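You operate a simulated robot arm through the tools that you are given. There is no shell and no other tool.

The job below is to be done with a simulated robot arm. You get a single attempt, and the scene is never put back.

## Task
Tighten the blue gland's nut in the nest and put the gland back.
Fine: clamp it before you turn, till the nut's line meets the arrow; free the clamp to lift it out.

It is judged by the outcome, as a careful person would: the job done as asked, and still so three seconds after it is handed in. It fails if anything else is knocked over, pushed out of place, dropped, spilled or broken.

## Robot
A 5-joint arm with a two-finger parallel gripper, fixed in place. Base frame: the origin is at the foot of the arm, x ahead of it, y to its left, z up; the work surface is at about z = 0.808. Lengths are in m, angles in degrees, forces in N, time in s.
It reaches about 1.134 m from its shoulder. Its first joint turns from -149.0 to 149.0 degrees. Payload 1.57 kg.
Tool frame: the origin (TCP) lies between the finger pads and is the grasp point; the fingertips stand 0.03 m ahead of it; z points along the fingers, y is the line along which they close. Largest opening 0.11 m; finger width 0.024, thickness 0.012; the body of the gripper, 0.048 by 0.112 m, starts 0.078 m behind the TCP.
Orientation is told as [roll, pitch, yaw] about the base's x, y, z axes, in that order, counted from this pose: with the fingers straight down and closing along the base's y, the tool's x points along the base's -x, its y along +y and its z along -z.

## Interface
- The arm moves only by the tool move_arm. Its argument "commands" is a list that holds one entry, the list of rows, each a list of 7 numbers: the gripper command, from -1 (shut) to 1 (fully open), values between in proportion, then the shift along the base's x, y, z in m, then the turn, a rotation vector about the base's x, y, z in degrees. In form: [[[hand, tx, ty, tz, rx, ry, rz], ...]]. A call has 1 to 20 rows; each row is the pose to reach, as a shift and turn from the pose commanded when the call began. Each row takes 0.2 s and may step no farther than 0.05 m and 8.6 degrees from the row before; otherwise, or with a gripper value out of range, the whole call is refused. A pose out of reach is approached as far as the arm can. The call stops where the force on the tool passes 40 N (or 10 N more than at its start, if that is more) or the arm is blocked; 0.2 s more then pass. Each finger travels about 0.153 m/s and halts on what it meets, pressing with about 40 N; the grip force reading is that of the motor and also rises with nothing between the fingers. The clock runs only during rows and for 0.2 s after the last one: add rows that repeat a pose to give the fingers time. The reply holds the time, the measured pose of the TCP, the force on the tool along the base axes, the opening and the grip force, in the units named above and with some noise, with the torque about the TCP (base axes, N m) and any sound that the robot's microphone picked up, and new pictures: "pictures" is both (left out), scene, wrist or none.
- Cameras (640 x 400 px; columns grow to the right, rows downward): "scene" is fixed at [0.3999, -0.651, 1.3949]; the picture's right is [0.82, -0.57, 0.00], its down [-0.28, -0.40, -0.87] and it looks along [0.50, 0.72, -0.49] (base axes); focal length 316 px, centre (320, 200). "wrist" rides on the gripper at [0.07, 0.016, -0.141] in the tool frame; the picture's right is [-0.23, 0.97, 0.00], its down [-0.86, -0.20, -0.48] and it looks along [-0.47, -0.11, 0.88] (tool axes); focal length 222 px, centre (320, 200). There is no depth. A picture from a camera that has moved, and an enlarged one, comes with that camera's place and axes in the base frame and with its lens.
- raise_lower(by): slides the trunk up (or, below 0, down) by that many m; the arm rides with it, the base frame stays. It gives what a move gives, with no picture.
- zoom(camera, box): a new picture of the part [left, top, right, bottom] of that camera's present view, enlarged. No time passes.
- sign_off(): hands the job in; it is judged then, once.

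Nothing tells you positions but the pictures and the camera data. Unless the task says otherwise, let go and move clear before handing in.

The tools are called after "Request:" by a JSON object that holds its "fn" and its "kwargs". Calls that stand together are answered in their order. move_arm: Moves the arm, as the interface text tells. Its arguments: {"type":"object","properties":{"commands":{"type":"array","items":{"type":"array","items":{"type":"array","items":{"type":"number"}}}},"pictures":{"type":"string","enum":["both","scene","wrist","none"]}},"required":["commands"]} The other tools are called the same way: raise_lower (by) slides the trunk up or down; zoom (camera, box) takes an enlarged picture of a part of a camera's view; sign_off () hands the job in.

At the start:

```text
time: 0.0
tool_pos: [0.6665, 0.1346, 1.0444]
tcp_rot: [0.0, 0.0, 0.0]
wrist_force: [-1.3, -0.7, -0.1]
moment: [0.0, -0.02, -0.03]
finger_gap: 0.1101
grip_force: 0.0
trunk travel left (down, up): [-0.778, 0.192]
```

scene: 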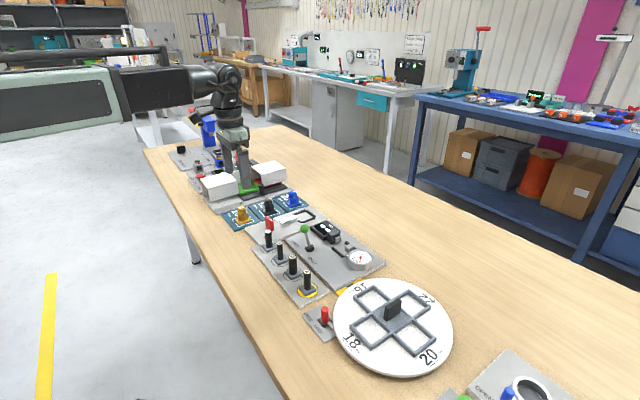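
wrist: 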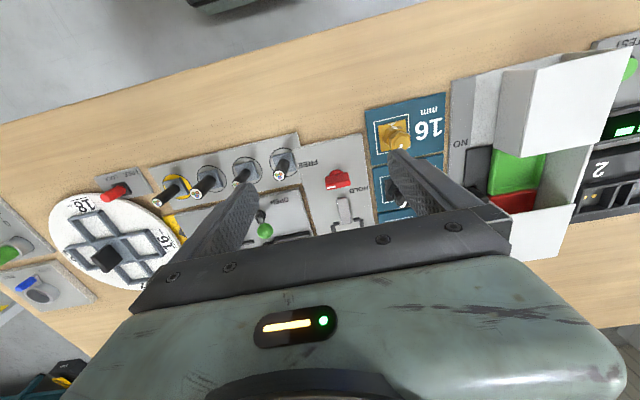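

I see a bench with many fixtures: a tray with three glands (brass, black, blue), a row of posts, clamp fixtures, a turntable. I'll look closer before moving.

Request:
{"fn": "zoom", "kwargs": {"camera": "scene", "box": [160, 120, 320, 220]}}

Request:
{"fn": "zoom", "kwargs": {"camera": "scene", "box": [220, 180, 400, 310]}}

Request:
{"fn": "zoom", "kwargs": {"camera": "scene", "box": [400, 300, 640, 400]}}

Request:
{"fn": "zoom", "kwargs": {"camera": "wrist", "box": [300, 60, 640, 270]}}

Request:
{"fn": "zoom", "kwargs": {"camera": "wrist", "box": [0, 120, 380, 330]}}

```text
4.00 times, centred on (240, 170) of scene
camera zoom: at [0.3999, -0.651, 1.3949], right [0.82, -0.57, 0.0], down [-0.28, -0.4, -0.87], along [0.5, 0.72, -0.49], focal length 1265 px, centre (640, 320)
```

zoom: 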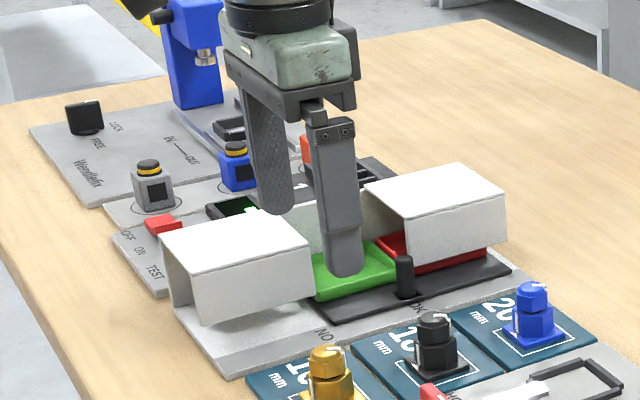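

```text
3.08 times, centred on (310, 245) of scene
camera zoom: at [0.3999, -0.651, 1.3949], right [0.82, -0.57, 0.0], down [-0.28, -0.4, -0.87], along [0.5, 0.72, -0.49], focal length 973 px, centre (351, 62)
```

zoom: 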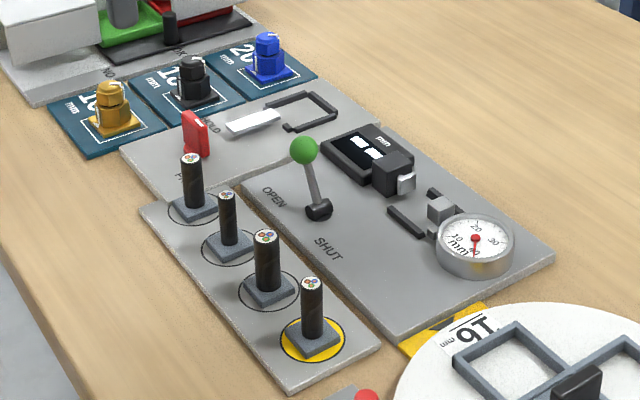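

```text
2.67 times, centred on (520, 350) of scene
camera zoom: at [0.3999, -0.651, 1.3949], right [0.82, -0.57, 0.0], down [-0.28, -0.4, -0.87], along [0.5, 0.72, -0.49], focal length 843 px, centre (-213, -200)
```

zoom: 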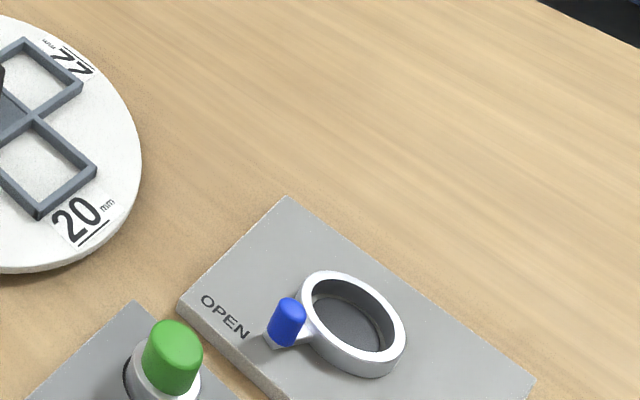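

```text
1.88 times, centred on (470, 165) of wrist
camera zoom: at [0.5977, 0.1521, 1.186], right [0.23, 0.97, 0.0], down [0.86, -0.2, 0.48], along [0.47, -0.11, -0.88], focal length 418 px, centre (38, 266)
```

zoom: 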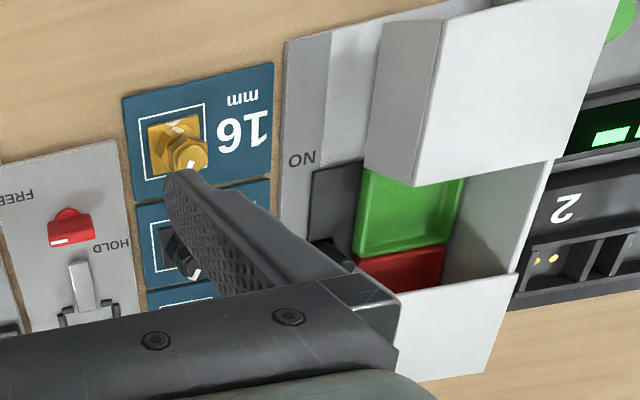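

```text
1.68 times, centred on (190, 225) of wrist
camera zoom: at [0.5977, 0.1521, 1.186], right [0.23, 0.97, 0.0], down [0.86, -0.2, 0.48], along [0.47, -0.11, -0.88], focal length 374 px, centre (539, 158)
```

zoom: 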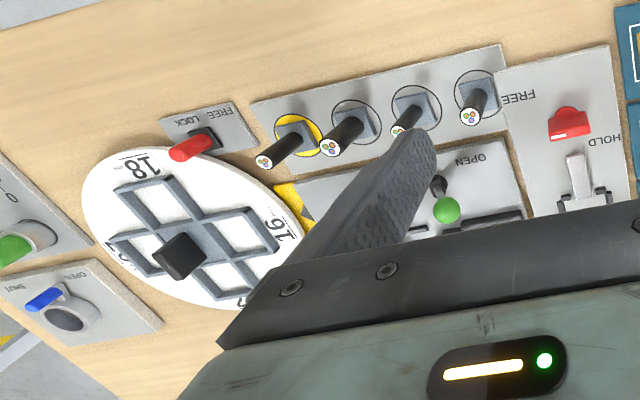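

I'm looking for the nest with an arrow; the HOLD/FREE plate beside the glands is my guess. I'll zoom in more.

Request:
{"fn": "zoom", "kwargs": {"camera": "scene", "box": [245, 190, 325, 250]}}

Request:
{"fn": "zoom", "kwargs": {"camera": "scene", "box": [165, 130, 245, 190]}}

Request:
{"fn": "zoom", "kwargs": {"camera": "wrist", "box": [300, 120, 460, 220]}}

Request:
{"fn": "zoom", "kwargs": {"camera": "scene", "box": [225, 180, 305, 230]}}

```text
6.67 times, centred on (285, 220) of scene
camera zoom: at [0.3999, -0.651, 1.3949], right [0.82, -0.57, 0.0], down [-0.28, -0.4, -0.87], along [0.5, 0.72, -0.49], focal length 2108 px, centre (553, 67)
```

zoom: 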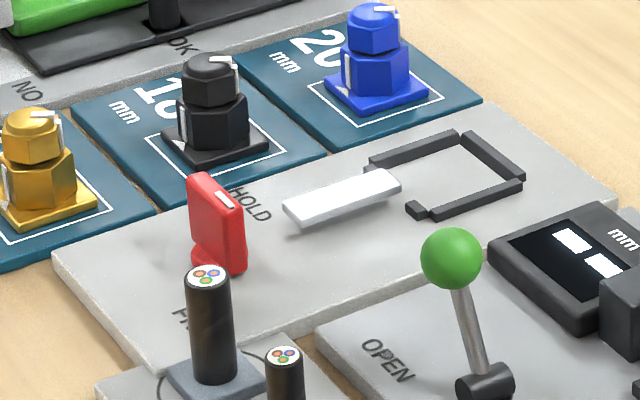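

```text
6.67 times, centred on (205, 160) of scene
camera zoom: at [0.3999, -0.651, 1.3949], right [0.82, -0.57, 0.0], down [-0.28, -0.4, -0.87], along [0.5, 0.72, -0.49], focal length 2108 px, centre (1087, 467)
```

zoom: 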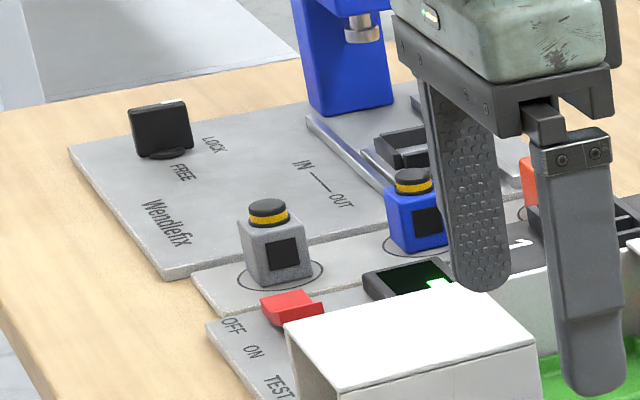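

```text
4.00 times, centred on (380, 170) of wrist
camera zoom: at [0.5977, 0.1521, 1.186], right [0.23, 0.97, 0.0], down [0.86, -0.2, 0.48], along [0.47, -0.11, -0.88], focal length 888 px, centre (80, 320)
```

zoom: 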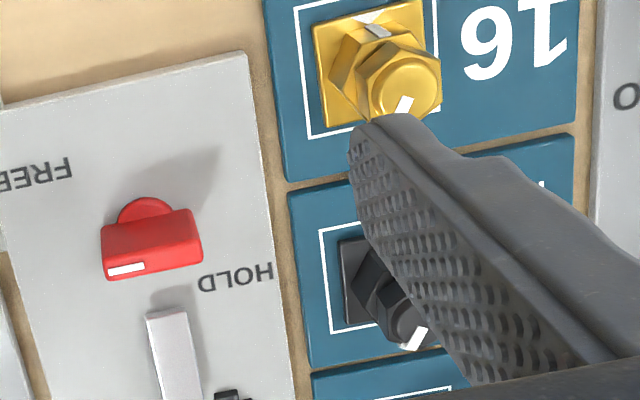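

```text
8.00 times, centred on (265, 205) of scene
camera zoom: at [0.3999, -0.651, 1.3949], right [0.82, -0.57, 0.0], down [-0.28, -0.4, -0.87], along [0.5, 0.72, -0.49], focal length 2529 px, centre (760, 160)
```

zoom: 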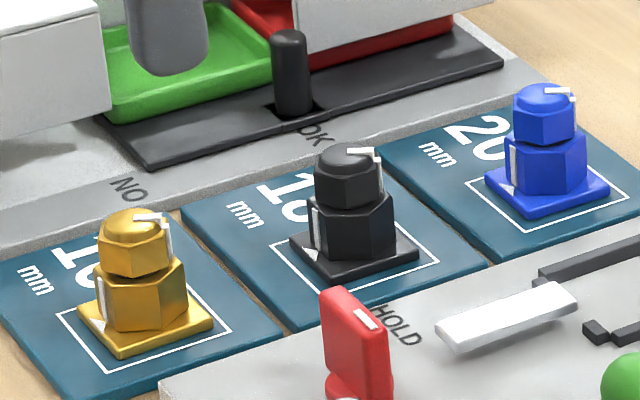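

The HOLD/FREE plate has a black square frame (the nest), a white clamp bar and a red turn-knob; blue gland is near (0.89, 0.23), the nest near (0.885, 0.14), knob near (0.755, 0.14). I move to a viewing pose above them.

Request:
{"fn": "move_arm", "kwargs": {"commands": [[[1, 0.03, 0.02, 0.03, 0, 0, 0], [1, 0.06, 0.04, 0.05, 0, 0, 0], [1, 0.06, 0.05, 0.05, 0, 0, 0]]]}}

```text
time: 0.8
tool_pos: [0.7266, 0.1837, 1.0443]
tcp_rot: [0.0, 0.0, 0.0]
wrist_force: [0.4, 0.1, -0.4]
moment: [-0.03, 0.02, 0.0]
finger_gap: 0.1097
grip_force: 0.1
out of reach, approached as far as the arm can: row 1, 2, 3
trunk travel left (down, up): [-0.778, 0.192]
camera wrist: at [0.6583, 0.2016, 1.186], right [0.23, 0.97, 0.0], down [0.86, -0.2, 0.48], along [0.47, -0.11, -0.88], focal length 222 px, centre (320, 200)
```

scene: 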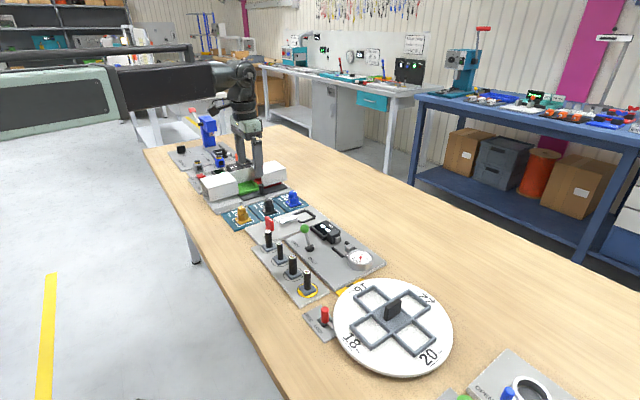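
wrist: 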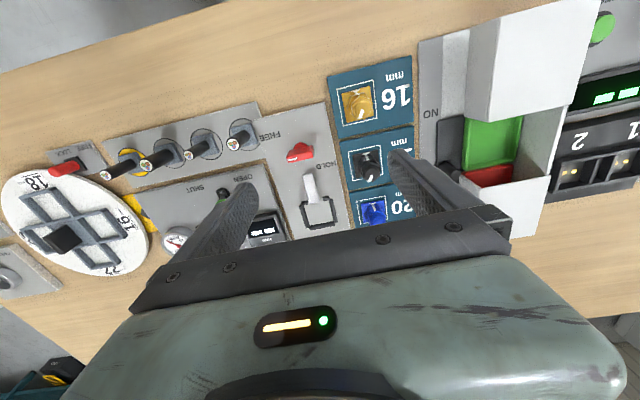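

The arm is at its top limit for a vertical tool, but the view is good. Nest with square U-frame, white bar, knob are all visible; zoom in.

Request:
{"fn": "zoom", "kwargs": {"camera": "wrist", "box": [265, 130, 425, 230]}}

Request:
{"fn": "zoom", "kwargs": {"camera": "wrist", "box": [335, 180, 415, 230]}}

Request:
{"fn": "zoom", "kwargs": {"camera": "scene", "box": [275, 180, 315, 220]}}

```text
4.00 times, centred on (345, 180) of wrist
camera zoom: at [0.6583, 0.2016, 1.186], right [0.23, 0.97, 0.0], down [0.86, -0.2, 0.48], along [0.47, -0.11, -0.88], focal length 888 px, centre (220, 280)
```

zoom: 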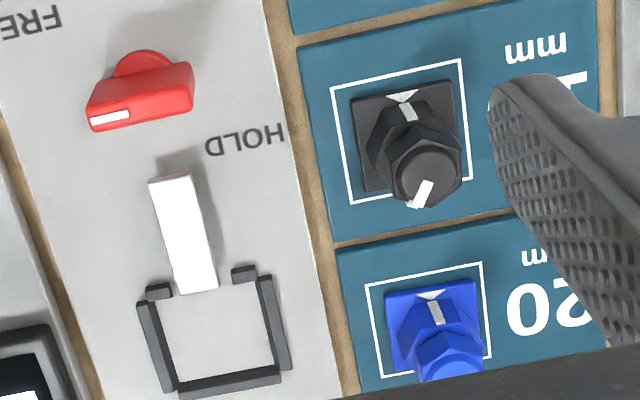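

```text
8.00 times, centred on (375, 205) of wrist
camera zoom: at [0.6583, 0.2016, 1.186], right [0.23, 0.97, 0.0], down [0.86, -0.2, 0.48], along [0.47, -0.11, -0.88], focal length 1777 px, centre (-120, 160)
```

zoom: 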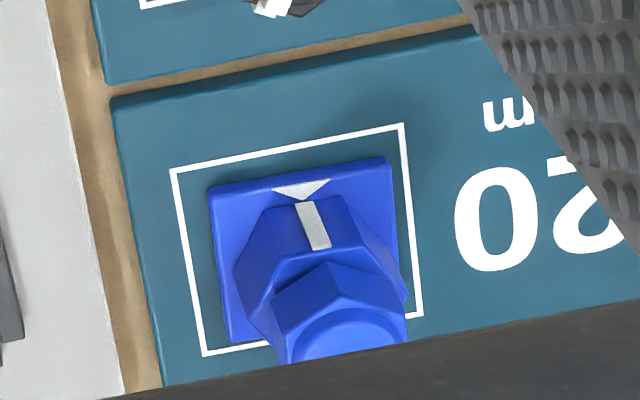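

```text
10.00 times, centred on (295, 200) of scene
camera zoom: at [0.3999, -0.651, 1.3949], right [0.82, -0.57, 0.0], down [-0.28, -0.4, -0.87], along [0.5, 0.72, -0.49], focal length 3161 px, centre (570, 200)
```

zoom: 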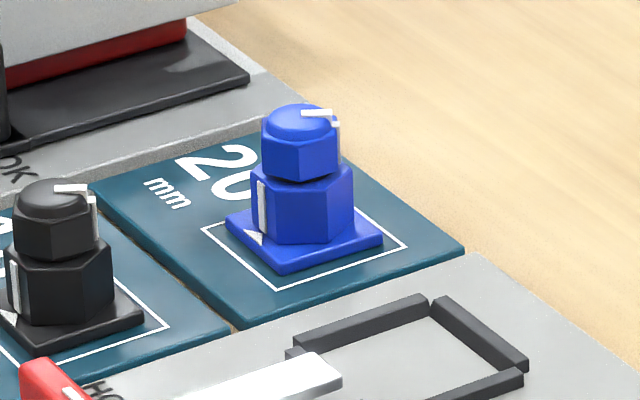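

The blue gland sits at about (0.897, 0.245), square to the axes, arrow on the base facing −x, nut line pointing roughly +x/−y. The nest opens toward −x, where the clamp bar is. I'll go above the gland for a closer view.

Request:
{"fn": "move_arm", "kwargs": {"commands": [[[1, 0.042, 0.014, 0, 0, 0, 0], [1, 0.084, 0.028, 0, 0, 0, 0], [1, 0.126, 0.042, 0, 0, 0, 0], [1, 0.168, 0.06, -0.02, 0, 0, 0], [1, 0.168, 0.06, -0.05, 0, 0, 0]]]}}

```text
time: 2.0
tool_pos: [0.8959, 0.246, 1.0441]
tcp_rot: [-0.1, 0.0, 0.1]
wrist_force: [0.1, 0.4, -0.7]
moment: [-0.01, -0.01, 0.02]
finger_gap: 0.1101
grip_force: 0.0
out of reach, approached as far as the arm can: row 4, 5
trunk travel left (down, up): [-0.778, 0.192]
camera wrist: at [0.8277, 0.2633, 1.1859], right [0.23, 0.97, 0.0], down [0.86, -0.2, 0.48], along [0.47, -0.11, -0.88], focal length 222 px, centre (320, 200)
```

scene: 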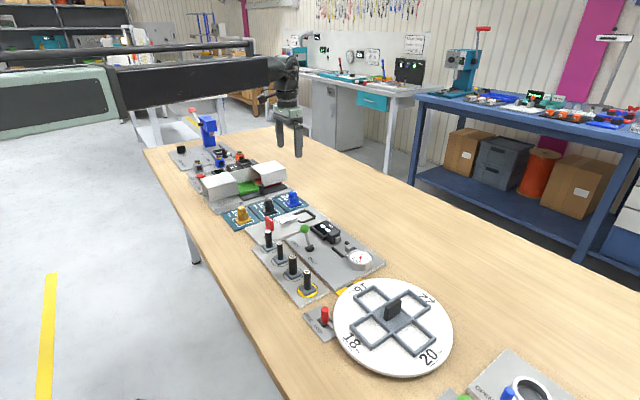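
wrist: 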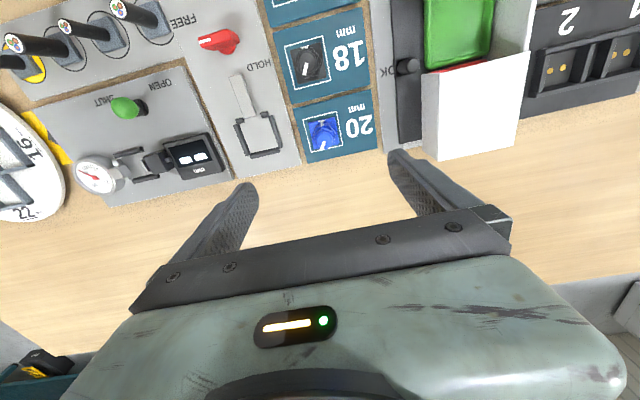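

The arm itself won't change height (only the trunk will), so vertical motion goes through raise_lower. Zoom in on the gland from here.

Request:
{"fn": "zoom", "kwargs": {"camera": "wrist", "box": [290, 105, 370, 155]}}

Request:
{"fn": "zoom", "kwargs": {"camera": "wrist", "box": [190, 20, 350, 170]}}

Request:
{"fn": "zoom", "kwargs": {"camera": "wrist", "box": [220, 80, 300, 165]}}

```text
8.00 times, centred on (330, 130) of wrist
camera zoom: at [0.8277, 0.2633, 1.1859], right [0.23, 0.97, 0.0], down [0.86, -0.2, 0.48], along [0.47, -0.11, -0.88], focal length 1777 px, centre (240, 760)
```

zoom: 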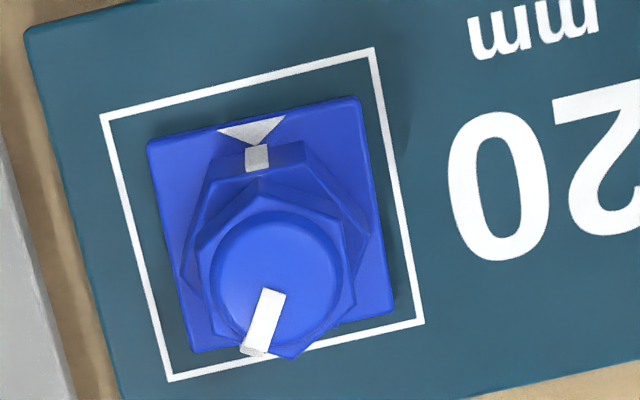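

```text
2.67 times, centred on (270, 95) of wrist
camera zoom: at [0.8277, 0.2633, 1.1859], right [0.23, 0.97, 0.0], down [0.86, -0.2, 0.48], along [0.47, -0.11, -0.88], focal length 592 px, centre (453, 480)
```

zoom: 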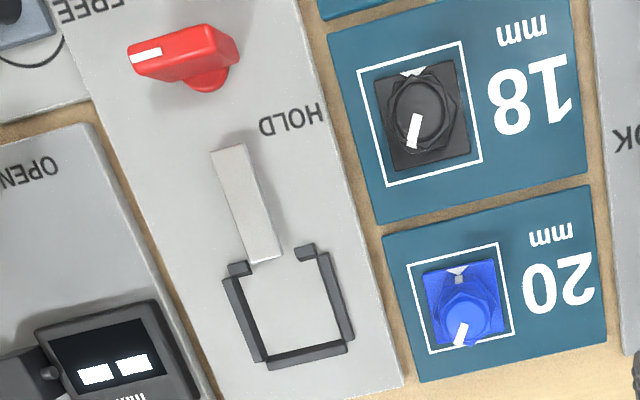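

```text
4.71 times, centred on (260, 122) of wrist
camera zoom: at [0.8277, 0.2633, 1.1859], right [0.23, 0.97, 0.0], down [0.86, -0.2, 0.48], along [0.47, -0.11, -0.88], focal length 1045 px, centre (602, 565)
```

zoom: 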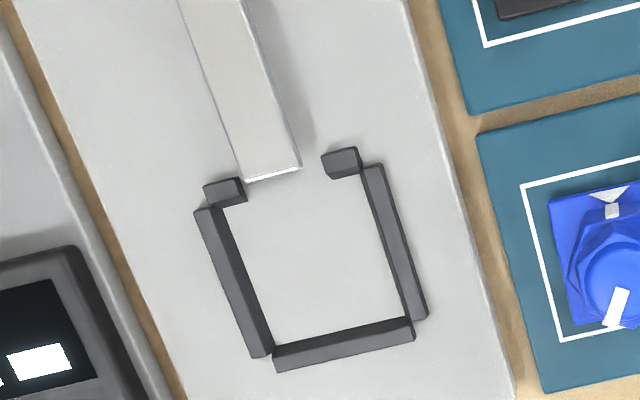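

Measured: gland centre ≈ (0.9025, 0.2522), yaw ≈ −2°, nut line about 150° clockwise short of the arrow; nest centre ≈ (0.8825, 0.149). I align above the gland with the fingers across the body's flats, then lower the trunk part way.

Request:
{"fn": "move_arm", "kwargs": {"commands": [[[0.4, 0.0065, 0.0062, 0, 0, 0, 7], [0.4, 0.0065, 0.0062, 0, 0, 0, 14], [0.4, 0.0065, 0.0062, 0, 0, 0, 21], [0.4, 0.0065, 0.0062, 0, 0, 0, 28], [0.4, 0.0065, 0.0062, 0, 0, 0, 28]]], "pictures": "none"}}

Request:
{"fn": "raise_lower", "kwargs": {"by": -0.08}}

Request:
{"fn": "zoom", "kwargs": {"camera": "wrist", "box": [200, 80, 440, 230]}}

Request:
{"fn": "zoom", "kwargs": {"camera": "scene", "box": [240, 140, 340, 220]}}

```text
time: 3.2
tool_pos: [0.9035, 0.2506, 1.044]
tcp_rot: [0.1, 0.1, 28.1]
wrist_force: [0.0, -0.1, -1.3]
moment: [0.0, -0.01, 0.0]
finger_gap: 0.0769
grip_force: 0.0
trunk travel left (down, up): [-0.778, 0.192]
```

```text
time: 4.4
tool_pos: [0.9042, 0.2516, 0.9649]
tcp_rot: [0.0, 0.0, 28.0]
wrist_force: [-1.1, -0.1, 0.7]
moment: [0.02, -0.01, 0.01]
finger_gap: 0.077
grip_force: 0.0
trunk travel left (down, up): [-0.698, 0.272]
```

```text
2.67 times, centred on (320, 155) of wrist
camera zoom: at [0.835, 0.2346, 1.106], right [-0.26, 0.97, 0.0], down [0.85, 0.23, 0.48], along [0.46, 0.12, -0.88], focal length 592 px, centre (320, 320)
```

zoom: 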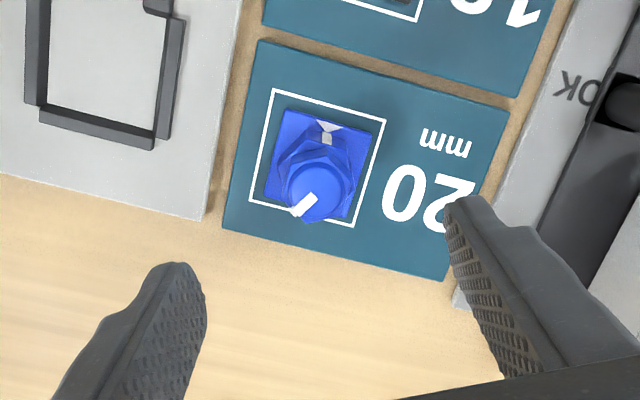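

```text
5.00 times, centred on (290, 180) of scene
camera zoom: at [0.3999, -0.651, 1.3949], right [0.82, -0.57, 0.0], down [-0.28, -0.4, -0.87], along [0.5, 0.72, -0.49], focal length 1581 px, centre (470, 300)
```

zoom: 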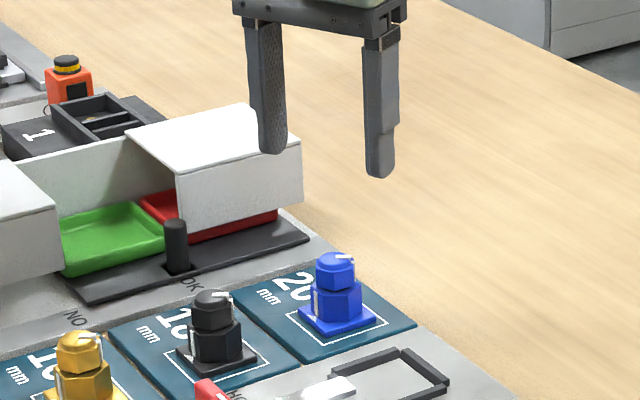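

Gland is centred under the tool to about a millimetre (gland ≈ (0.9026, 0.2515)). Lowering in stages with fingers open around it.

Request:
{"fn": "raise_lower", "kwargs": {"by": -0.085}}

Request:
{"fn": "zoom", "kwargs": {"camera": "wrist", "box": [200, 80, 440, 230]}}

Request:
{"fn": "zoom", "kwargs": {"camera": "scene", "box": [245, 150, 345, 230]}}

```text
time: 5.6
tool_pos: [0.9039, 0.2514, 0.8794]
tcp_rot: [0.0, 0.0, 28.0]
wrist_force: [0.4, -0.2, -0.6]
moment: [-0.03, -0.01, 0.03]
finger_gap: 0.0771
grip_force: 0.1
trunk travel left (down, up): [-0.613, 0.357]
```

```text
2.67 times, centred on (320, 155) of wrist
camera zoom: at [0.835, 0.2346, 1.021], right [-0.26, 0.97, 0.0], down [0.85, 0.23, 0.48], along [0.46, 0.12, -0.88], focal length 592 px, centre (320, 320)
```

zoom: 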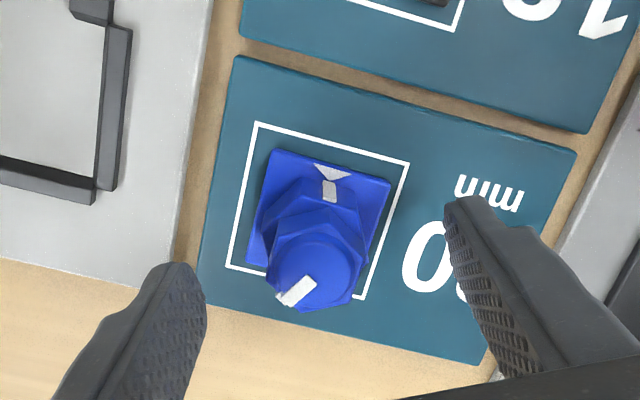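

```text
5.00 times, centred on (295, 190) of scene
camera zoom: at [0.3999, -0.651, 1.3949], right [0.82, -0.57, 0.0], down [-0.28, -0.4, -0.87], along [0.5, 0.72, -0.49], focal length 1581 px, centre (445, 250)
```

zoom: 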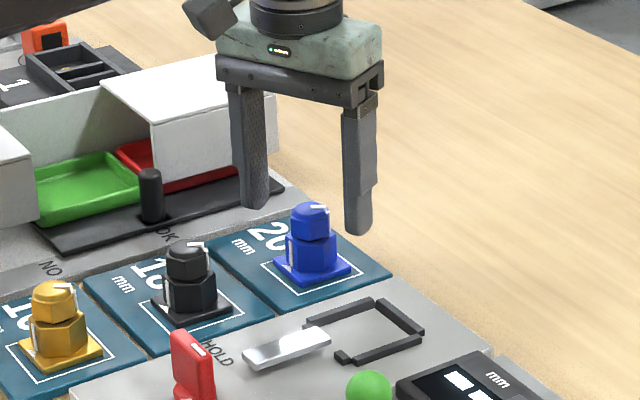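

Everything lines up: the nut sits midway between the fingertips. Lower to body height.

Request:
{"fn": "raise_lower", "kwargs": {"by": -0.025}}

Request:
{"fn": "zoom", "kwargs": {"camera": "scene", "box": [265, 170, 325, 220]}}

Request:
{"fn": "zoom", "kwargs": {"camera": "wrist", "box": [200, 80, 440, 230]}}

```text
time: 6.3
tool_pos: [0.9038, 0.2512, 0.8545]
tcp_rot: [0.0, 0.0, 28.0]
wrist_force: [0.3, -0.1, 1.1]
moment: [0.02, 0.0, -0.03]
finger_gap: 0.0772
grip_force: 0.0
trunk travel left (down, up): [-0.588, 0.382]
```

```text
8.00 times, centred on (295, 195) of scene
camera zoom: at [0.3999, -0.651, 1.3949], right [0.82, -0.57, 0.0], down [-0.28, -0.4, -0.87], along [0.5, 0.72, -0.49], focal length 2529 px, centre (520, 240)
```

zoom: 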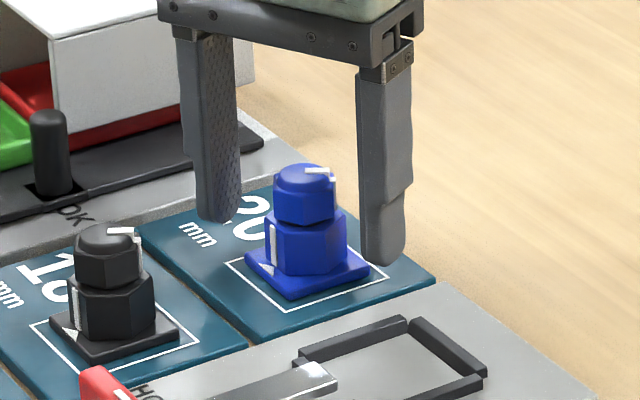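

```text
2.67 times, centred on (320, 155) of wrist
camera zoom: at [0.835, 0.2346, 0.9959], right [-0.26, 0.97, 0.0], down [0.85, 0.23, 0.48], along [0.46, 0.12, -0.88], focal length 592 px, centre (320, 320)
```

zoom: 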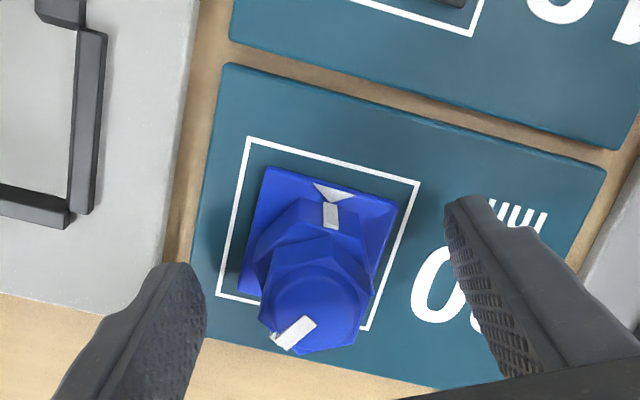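

Fingertips are beside the body just above the base. Closing gently on the body flats.

Request:
{"fn": "move_arm", "kwargs": {"commands": [[[0.1, 0, 0, 0, 0, 0, 0], [-0.2, 0, 0, 0, 0, 0, 0], [-0.4, 0, 0, 0, 0, 0, 0], [-0.6, 0, 0, 0, 0, 0, 0], [-1, 0, 0, 0, 0, 0, 0], [-1, 0, 0, 0, 0, 0, 0]]]}}

Request:
{"fn": "zoom", "kwargs": {"camera": "wrist", "box": [200, 80, 440, 230]}}

Request:
{"fn": "zoom", "kwargs": {"camera": "scene", "box": [265, 170, 325, 220]}}

```text
time: 7.7
tool_pos: [0.9036, 0.2509, 0.8545]
tcp_rot: [-0.1, 0.0, 27.9]
wrist_force: [1.0, -0.2, 0.3]
moment: [-0.06, -0.01, -0.02]
finger_gap: 0.0317
grip_force: 39.7
trunk travel left (down, up): [-0.588, 0.382]
camera wrist: at [0.8351, 0.2346, 0.996], right [-0.26, 0.97, 0.0], down [0.85, 0.23, 0.48], along [0.46, 0.12, -0.88], focal length 222 px, centre (320, 200)
```

scene: 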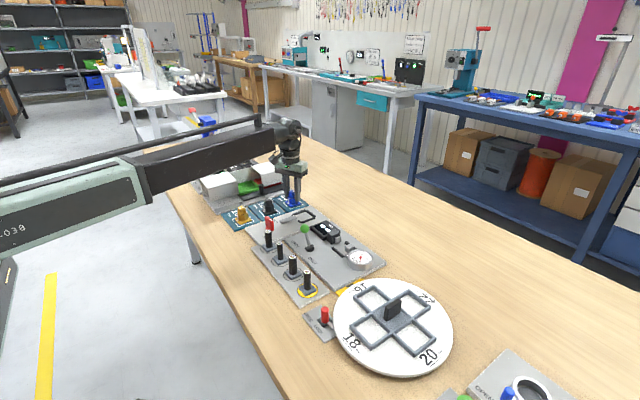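
wrist: 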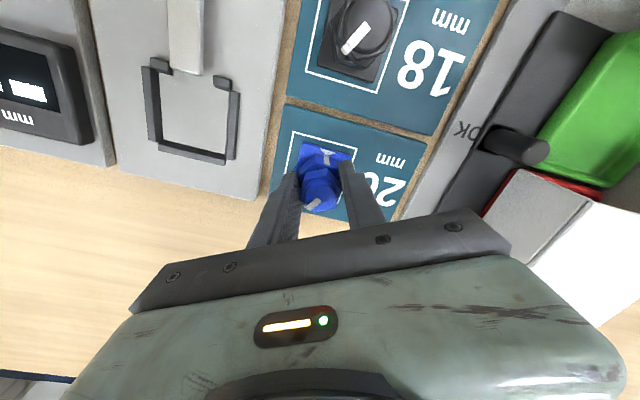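

```text
2.67 times, centred on (320, 155) of wrist
camera zoom: at [0.8351, 0.2346, 0.996], right [-0.26, 0.97, 0.0], down [0.85, 0.23, 0.48], along [0.46, 0.12, -0.88], focal length 592 px, centre (320, 320)
```

zoom: 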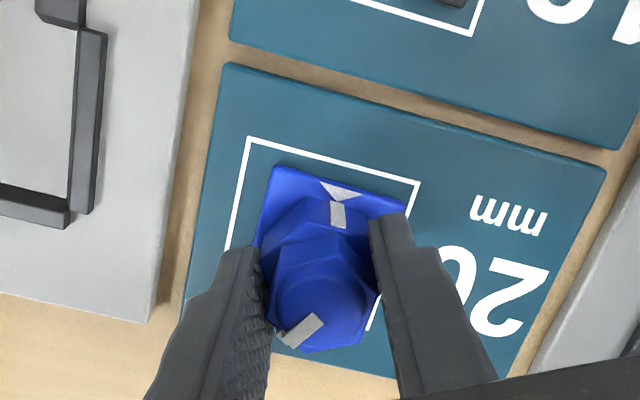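

```text
8.00 times, centred on (295, 195) of scene
camera zoom: at [0.3999, -0.651, 1.3949], right [0.82, -0.57, 0.0], down [-0.28, -0.4, -0.87], along [0.5, 0.72, -0.49], focal length 2529 px, centre (520, 240)
```

zoom: 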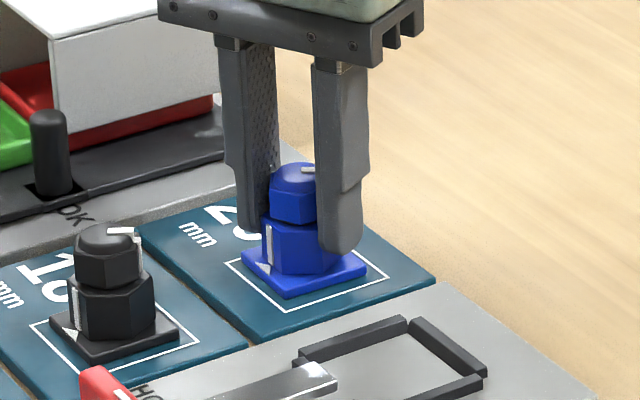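

The body is gripped on its flats (31.7 mm). Lifting it straight up.

Request:
{"fn": "raise_lower", "kwargs": {"by": 0.05}}

Request:
{"fn": "zoom", "kwargs": {"camera": "wrist", "box": [140, 50, 440, 240]}}

Request:
{"fn": "zoom", "kwargs": {"camera": "scene", "box": [255, 150, 335, 230]}}

```text
time: 8.6
tool_pos: [0.9038, 0.2516, 0.9042]
tcp_rot: [0.1, 0.0, 28.0]
wrist_force: [0.5, 0.9, -0.8]
moment: [-0.02, 0.01, -0.01]
finger_gap: 0.0321
grip_force: 40.3
trunk travel left (down, up): [-0.638, 0.332]
```

```text
2.11 times, centred on (290, 145) of wrist
camera zoom: at [0.8353, 0.2347, 1.0458], right [-0.26, 0.97, 0.0], down [0.85, 0.23, 0.48], along [0.46, 0.12, -0.88], focal length 468 px, centre (383, 316)
```

zoom: 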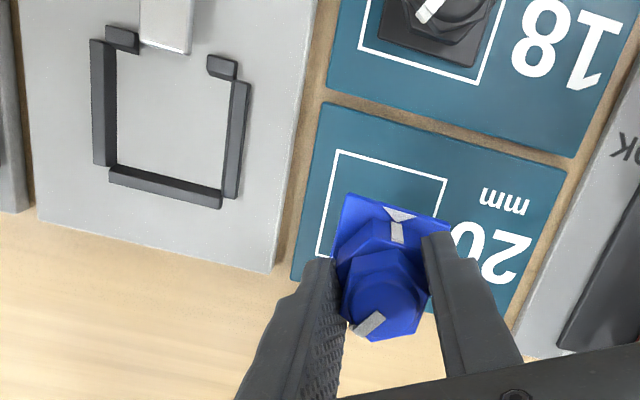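

```text
5.00 times, centred on (295, 190) of scene
camera zoom: at [0.3999, -0.651, 1.3949], right [0.82, -0.57, 0.0], down [-0.28, -0.4, -0.87], along [0.5, 0.72, -0.49], focal length 1581 px, centre (445, 250)
```

zoom: 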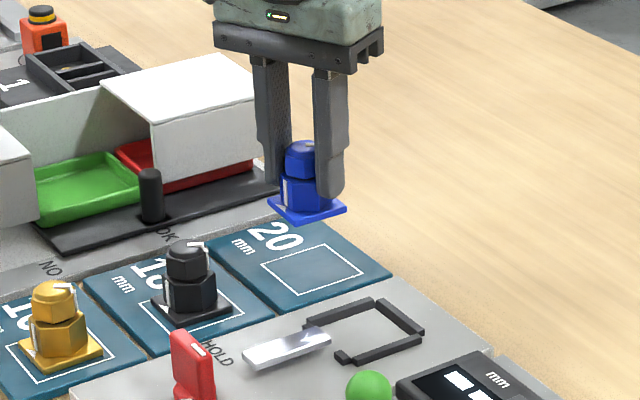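

The gland is held firmly. The nest's inside is about 50 mm square centred near (0.883, 0.1495); carrying the gland over it.

Request:
{"fn": "move_arm", "kwargs": {"commands": [[[-1, -0.005, -0.026, 0, 0, 0, 0.5], [-1, -0.01, -0.052, 0, 0, 0, 1], [-1, -0.015, -0.078, 0, 0, 0, 1.5], [-1, -0.0194, -0.103, 0, 0, 0, 1.5], [-1, -0.0194, -0.103, 0, 0, 0, 1.5]]]}}

Request:
{"fn": "zoom", "kwargs": {"camera": "wrist", "box": [200, 80, 440, 230]}}

Request:
{"fn": "zoom", "kwargs": {"camera": "scene", "box": [265, 170, 345, 230]}}

```text
time: 9.8
tool_pos: [0.8842, 0.1494, 0.9047]
tcp_rot: [0.0, 0.0, 29.5]
wrist_force: [-0.9, -0.4, -1.1]
moment: [0.0, -0.01, -0.03]
finger_gap: 0.0319
grip_force: 40.0
trunk travel left (down, up): [-0.638, 0.332]
camera wrist: at [0.816, 0.1304, 1.0459], right [-0.28, 0.96, 0.0], down [0.84, 0.25, 0.48], along [0.46, 0.13, -0.88], focal length 222 px, centre (320, 200)
```

scene: 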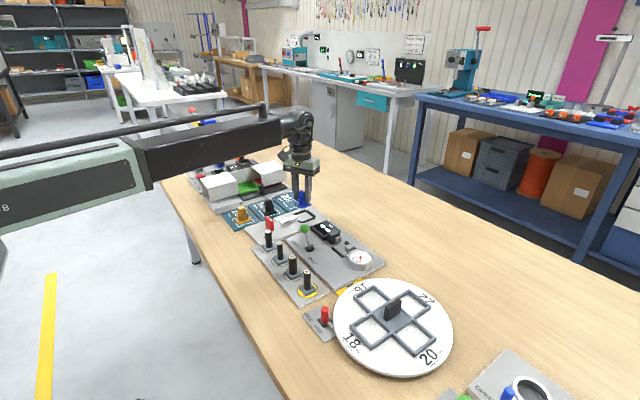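
wrist: 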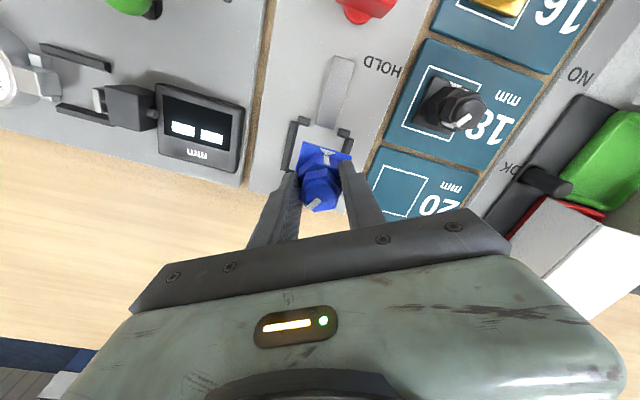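

```text
2.67 times, centred on (320, 155) of wrist
camera zoom: at [0.816, 0.1304, 1.0459], right [-0.28, 0.96, 0.0], down [0.84, 0.25, 0.48], along [0.46, 0.13, -0.88], focal length 592 px, centre (320, 320)
```

zoom: 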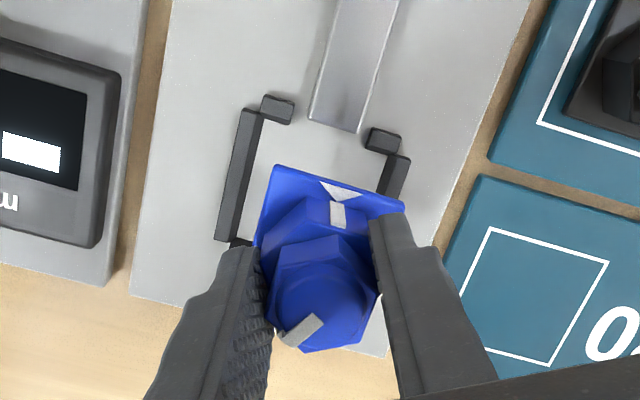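

```text
6.67 times, centred on (305, 200) of scene
camera zoom: at [0.3999, -0.651, 1.3949], right [0.82, -0.57, 0.0], down [-0.28, -0.4, -0.87], along [0.5, 0.72, -0.49], focal length 2108 px, centre (420, 200)
```

zoom: 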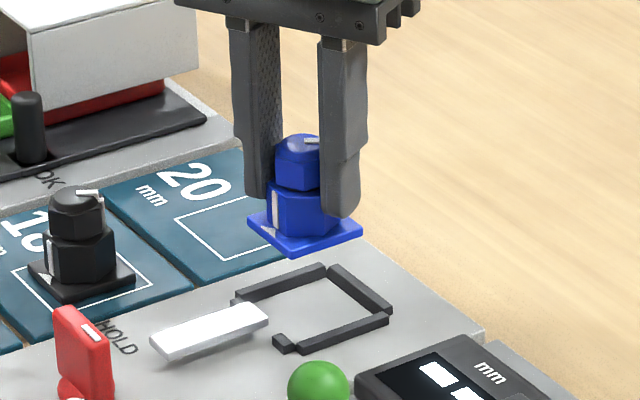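

Base front edge and nest opening line up in x; I'll check the y margin more closely.

Request:
{"fn": "zoom", "kwargs": {"camera": "wrist", "box": [270, 105, 370, 185]}}

```text
5.00 times, centred on (320, 145) of wrist
camera zoom: at [0.816, 0.1304, 1.0459], right [-0.28, 0.96, 0.0], down [0.84, 0.25, 0.48], along [0.46, 0.13, -0.88], focal length 1111 px, centre (320, 475)
```

zoom: 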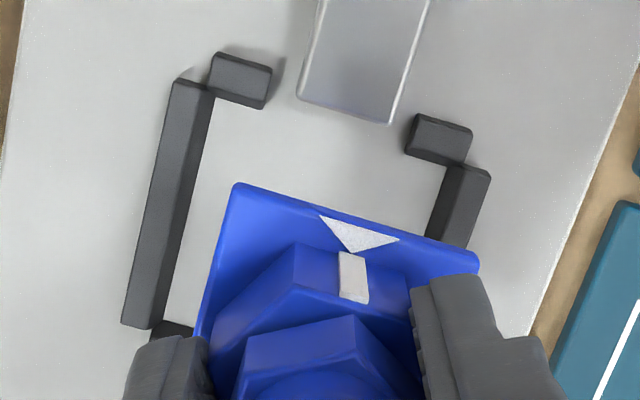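

The close view gives the nest centre at y ≈ 0.1456 (frame, stubs and clamp bar all agree), so I shift −4.6 mm in y, then lower in steps watching the force.

Request:
{"fn": "move_arm", "kwargs": {"commands": [[[-1, 0, -0.0046, 0, 0, 0, 0], [-1, 0, -0.0046, 0, 0, 0, 0]]], "pictures": "none"}}

Request:
{"fn": "raise_lower", "kwargs": {"by": -0.03}}

Request:
{"fn": "zoom", "kwargs": {"camera": "wrist", "box": [260, 105, 380, 195]}}

Request:
{"fn": "zoom", "kwargs": {"camera": "scene", "box": [275, 180, 335, 230]}}

```text
time: 10.4
tool_pos: [0.8835, 0.1431, 0.9043]
tcp_rot: [0.0, 0.0, 29.5]
wrist_force: [0.9, 0.2, -1.5]
moment: [0.0, -0.01, -0.05]
finger_gap: 0.0322
grip_force: 39.8
trunk travel left (down, up): [-0.638, 0.332]
```

```text
time: 11.2
tool_pos: [0.8842, 0.1434, 0.8743]
tcp_rot: [0.1, -0.1, 29.5]
wrist_force: [-0.4, -0.2, -0.7]
moment: [-0.01, 0.05, 0.0]
finger_gap: 0.0319
grip_force: 40.0
trunk travel left (down, up): [-0.608, 0.362]
```

```text
4.44 times, centred on (320, 150) of wrist
camera zoom: at [0.8162, 0.1257, 1.0159], right [-0.28, 0.96, 0.0], down [0.84, 0.25, 0.48], along [0.46, 0.13, -0.88], focal length 987 px, centre (320, 422)
```

zoom: 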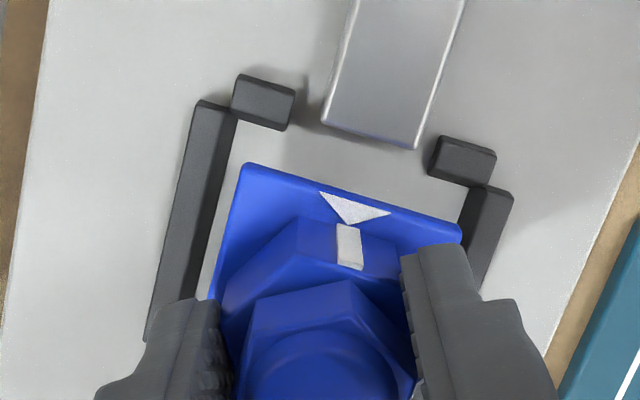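

```text
8.00 times, centred on (305, 205) of scene
camera zoom: at [0.3999, -0.651, 1.3949], right [0.82, -0.57, 0.0], down [-0.28, -0.4, -0.87], along [0.5, 0.72, -0.49], focal length 2529 px, centre (440, 160)
```

zoom: 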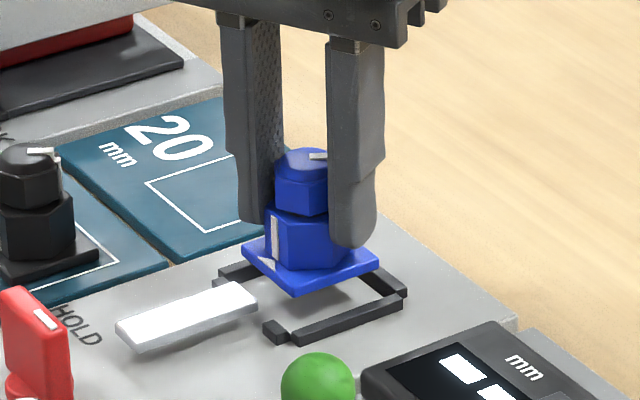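

The base sits inside the frame outline. Lowering further in small steps.

Request:
{"fn": "raise_lower", "kwargs": {"by": -0.008}}

Request:
{"fn": "zoom", "kwargs": {"camera": "wrist", "box": [260, 105, 380, 195]}}

Request:
{"fn": "zoom", "kwargs": {"camera": "scene", "box": [285, 190, 325, 225]}}

```text
time: 11.7
tool_pos: [0.8849, 0.1442, 0.8666]
tcp_rot: [0.1, 0.1, 29.6]
wrist_force: [-0.8, 0.2, -2.0]
moment: [-0.02, -0.01, -0.05]
finger_gap: 0.032
grip_force: 39.6
trunk travel left (down, up): [-0.6, 0.37]
```

```text
4.44 times, centred on (320, 150) of wrist
camera zoom: at [0.8162, 0.1257, 1.0079], right [-0.28, 0.96, 0.0], down [0.84, 0.25, 0.48], along [0.46, 0.13, -0.88], focal length 987 px, centre (320, 422)
```

zoom: 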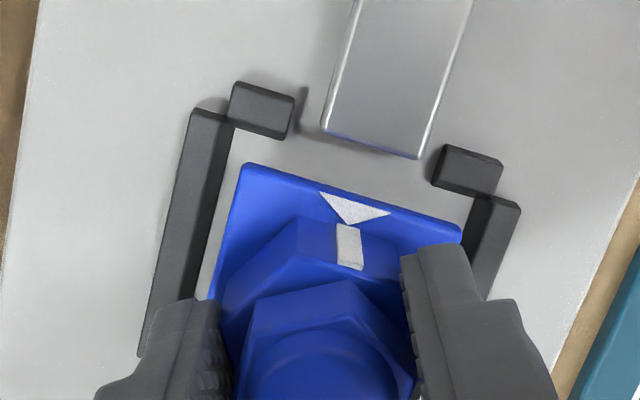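

```text
11.43 times, centred on (305, 208) of scene
camera zoom: at [0.3999, -0.651, 1.3949], right [0.82, -0.57, 0.0], down [-0.28, -0.4, -0.87], along [0.5, 0.72, -0.49], focal length 3613 px, centre (491, 114)
```

zoom: 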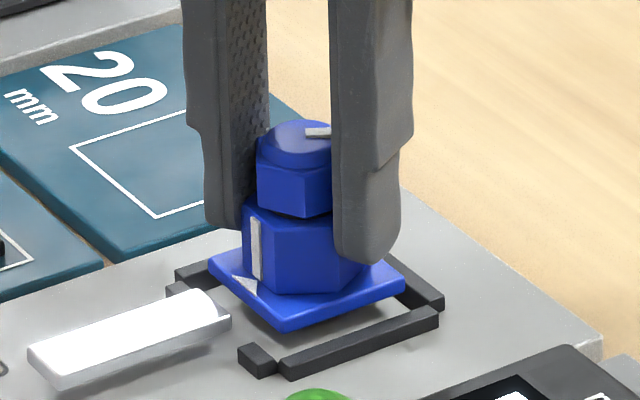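

Base centre (y 0.1453) and nest centre (0.1454) agree. Continue down.

Request:
{"fn": "raise_lower", "kwargs": {"by": -0.005}}

Request:
{"fn": "zoom", "kwargs": {"camera": "scene", "box": [285, 190, 325, 225]}}

Request:
{"fn": "zoom", "kwargs": {"camera": "wrist", "box": [260, 105, 380, 195]}}

```text
time: 12.3
tool_pos: [0.8847, 0.1444, 0.861]
tcp_rot: [-0.1, 0.0, 29.6]
wrist_force: [0.9, -0.7, -0.8]
moment: [0.0, 0.01, -0.04]
finger_gap: 0.032
grip_force: 39.5
trunk travel left (down, up): [-0.595, 0.375]
```

```text
11.43 times, centred on (305, 208) of scene
camera zoom: at [0.3999, -0.651, 1.3949], right [0.82, -0.57, 0.0], down [-0.28, -0.4, -0.87], along [0.5, 0.72, -0.49], focal length 3613 px, centre (491, 114)
```

zoom: 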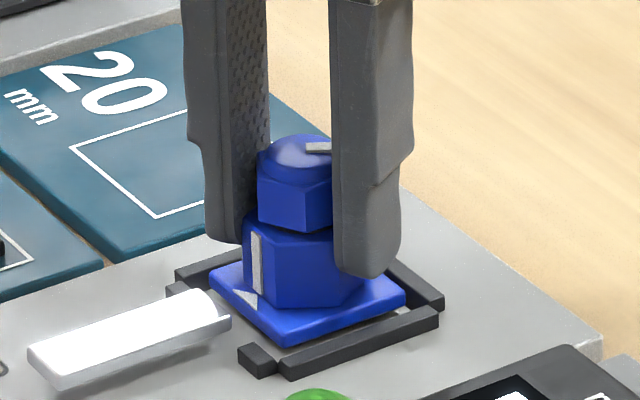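

```text
4.44 times, centred on (320, 150) of wrist
camera zoom: at [0.8163, 0.1257, 1.0029], right [-0.28, 0.96, 0.0], down [0.84, 0.25, 0.48], along [0.46, 0.13, -0.88], focal length 987 px, centre (320, 422)
```

zoom: 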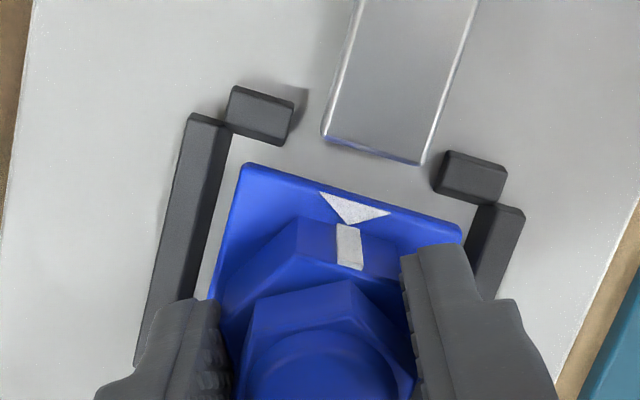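

Request:
{"fn": "raise_lower", "kwargs": {"by": -0.003}}

Request:
{"fn": "zoom", "kwargs": {"camera": "scene", "box": [285, 190, 325, 225]}}

```text
time: 12.8
tool_pos: [0.8835, 0.1447, 0.8579]
tcp_rot: [0.0, 0.0, 29.6]
wrist_force: [0.1, -0.8, 0.1]
moment: [-0.01, 0.03, 0.01]
finger_gap: 0.0321
grip_force: 40.1
trunk travel left (down, up): [-0.592, 0.378]
```

```text
11.43 times, centred on (305, 208) of scene
camera zoom: at [0.3999, -0.651, 1.3949], right [0.82, -0.57, 0.0], down [-0.28, -0.4, -0.87], along [0.5, 0.72, -0.49], focal length 3613 px, centre (491, 114)
```

zoom: 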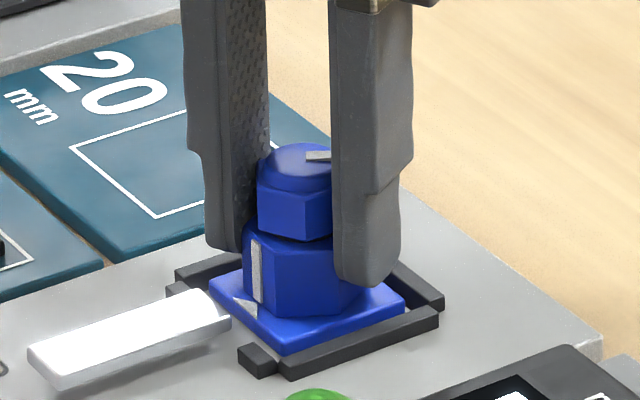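

Request:
{"fn": "raise_lower", "kwargs": {"by": -0.002}}

Request:
{"fn": "zoom", "kwargs": {"camera": "scene", "box": [285, 190, 325, 225]}}

Request:
{"fn": "zoom", "kwargs": {"camera": "wrist", "box": [260, 105, 380, 195]}}

```text
time: 13.3
tool_pos: [0.884, 0.1454, 0.858]
tcp_rot: [-0.2, -0.3, 29.4]
wrist_force: [10.2, 2.2, 27.8]
moment: [-0.02, -0.04, 0.02]
finger_gap: 0.0323
grip_force: 40.4
trunk travel left (down, up): [-0.59, 0.38]
```

```text
11.43 times, centred on (305, 208) of scene
camera zoom: at [0.3999, -0.651, 1.3949], right [0.82, -0.57, 0.0], down [-0.28, -0.4, -0.87], along [0.5, 0.72, -0.49], focal length 3613 px, centre (491, 114)
```

zoom: 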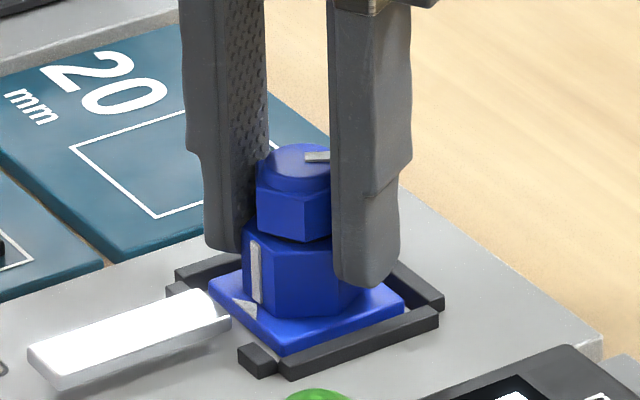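

```text
4.44 times, centred on (320, 150) of wrist
camera zoom: at [0.8152, 0.1256, 0.9996], right [-0.28, 0.96, 0.0], down [0.84, 0.25, 0.48], along [0.46, 0.14, -0.88], focal length 987 px, centre (320, 422)
```

zoom: 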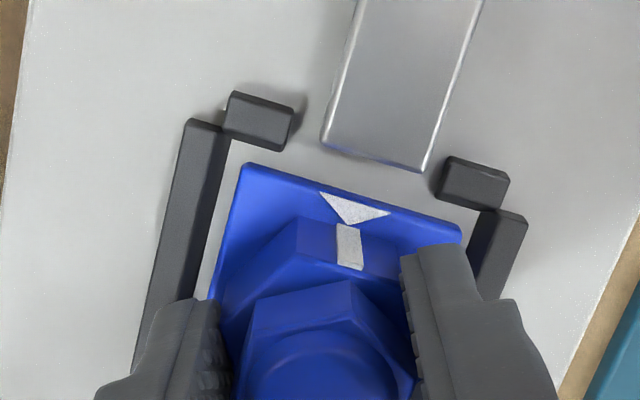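

Force jumped to 28 N, so the base is resting on something; I check it is the plate and not a frame bar.

Request:
{"fn": "zoom", "kwargs": {"camera": "wrist", "box": [330, 135, 370, 165]}}

Request:
{"fn": "zoom", "kwargs": {"camera": "scene", "box": [297, 207, 325, 225]}}

Request:
{"fn": "zoom", "kwargs": {"camera": "wrist", "box": [285, 125, 325, 165]}}

```text
13.33 times, centred on (350, 150) of wrist
camera zoom: at [0.8152, 0.1256, 0.9996], right [-0.28, 0.96, 0.0], down [0.84, 0.25, 0.48], along [0.46, 0.14, -0.88], focal length 2962 px, centre (-80, 867)
```

zoom: 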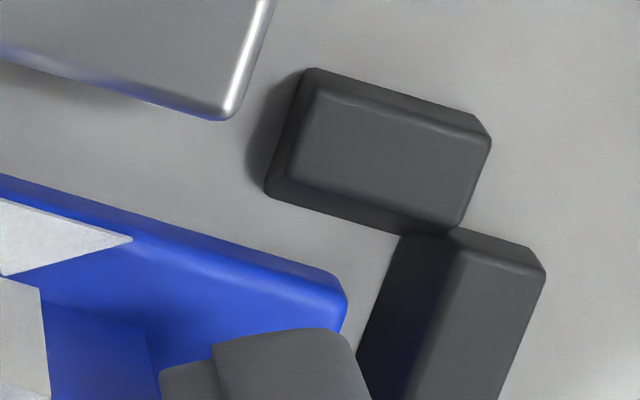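

```text
16.00 times, centred on (311, 216) of scene
camera zoom: at [0.3999, -0.651, 1.3949], right [0.82, -0.57, 0.0], down [-0.28, -0.4, -0.87], along [0.5, 0.72, -0.49], focal length 5058 px, centre (464, -56)
```

zoom: 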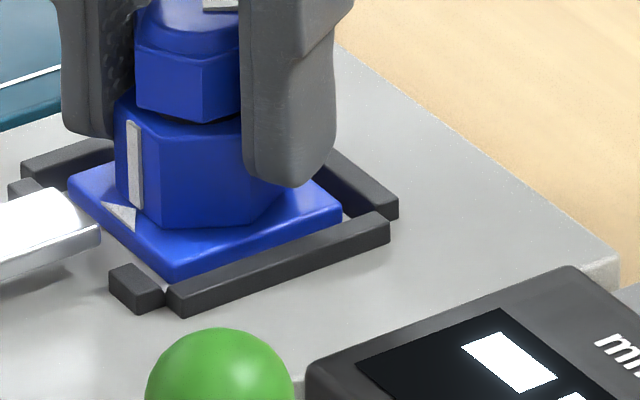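

```text
10.00 times, centred on (305, 145) of wrist
camera zoom: at [0.8152, 0.1256, 0.9996], right [-0.28, 0.96, 0.0], down [0.84, 0.25, 0.48], along [0.46, 0.14, -0.88], focal length 2221 px, centre (470, 750)
```

zoom: 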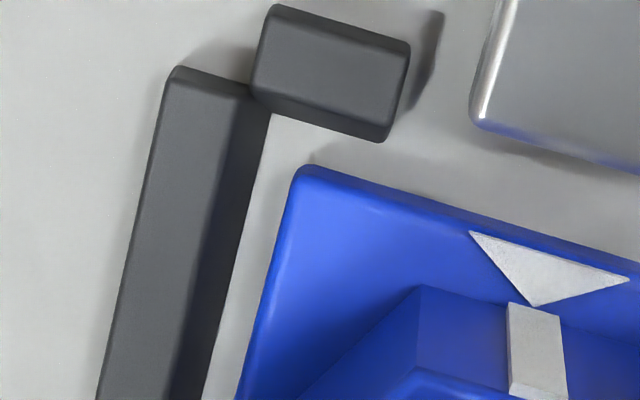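

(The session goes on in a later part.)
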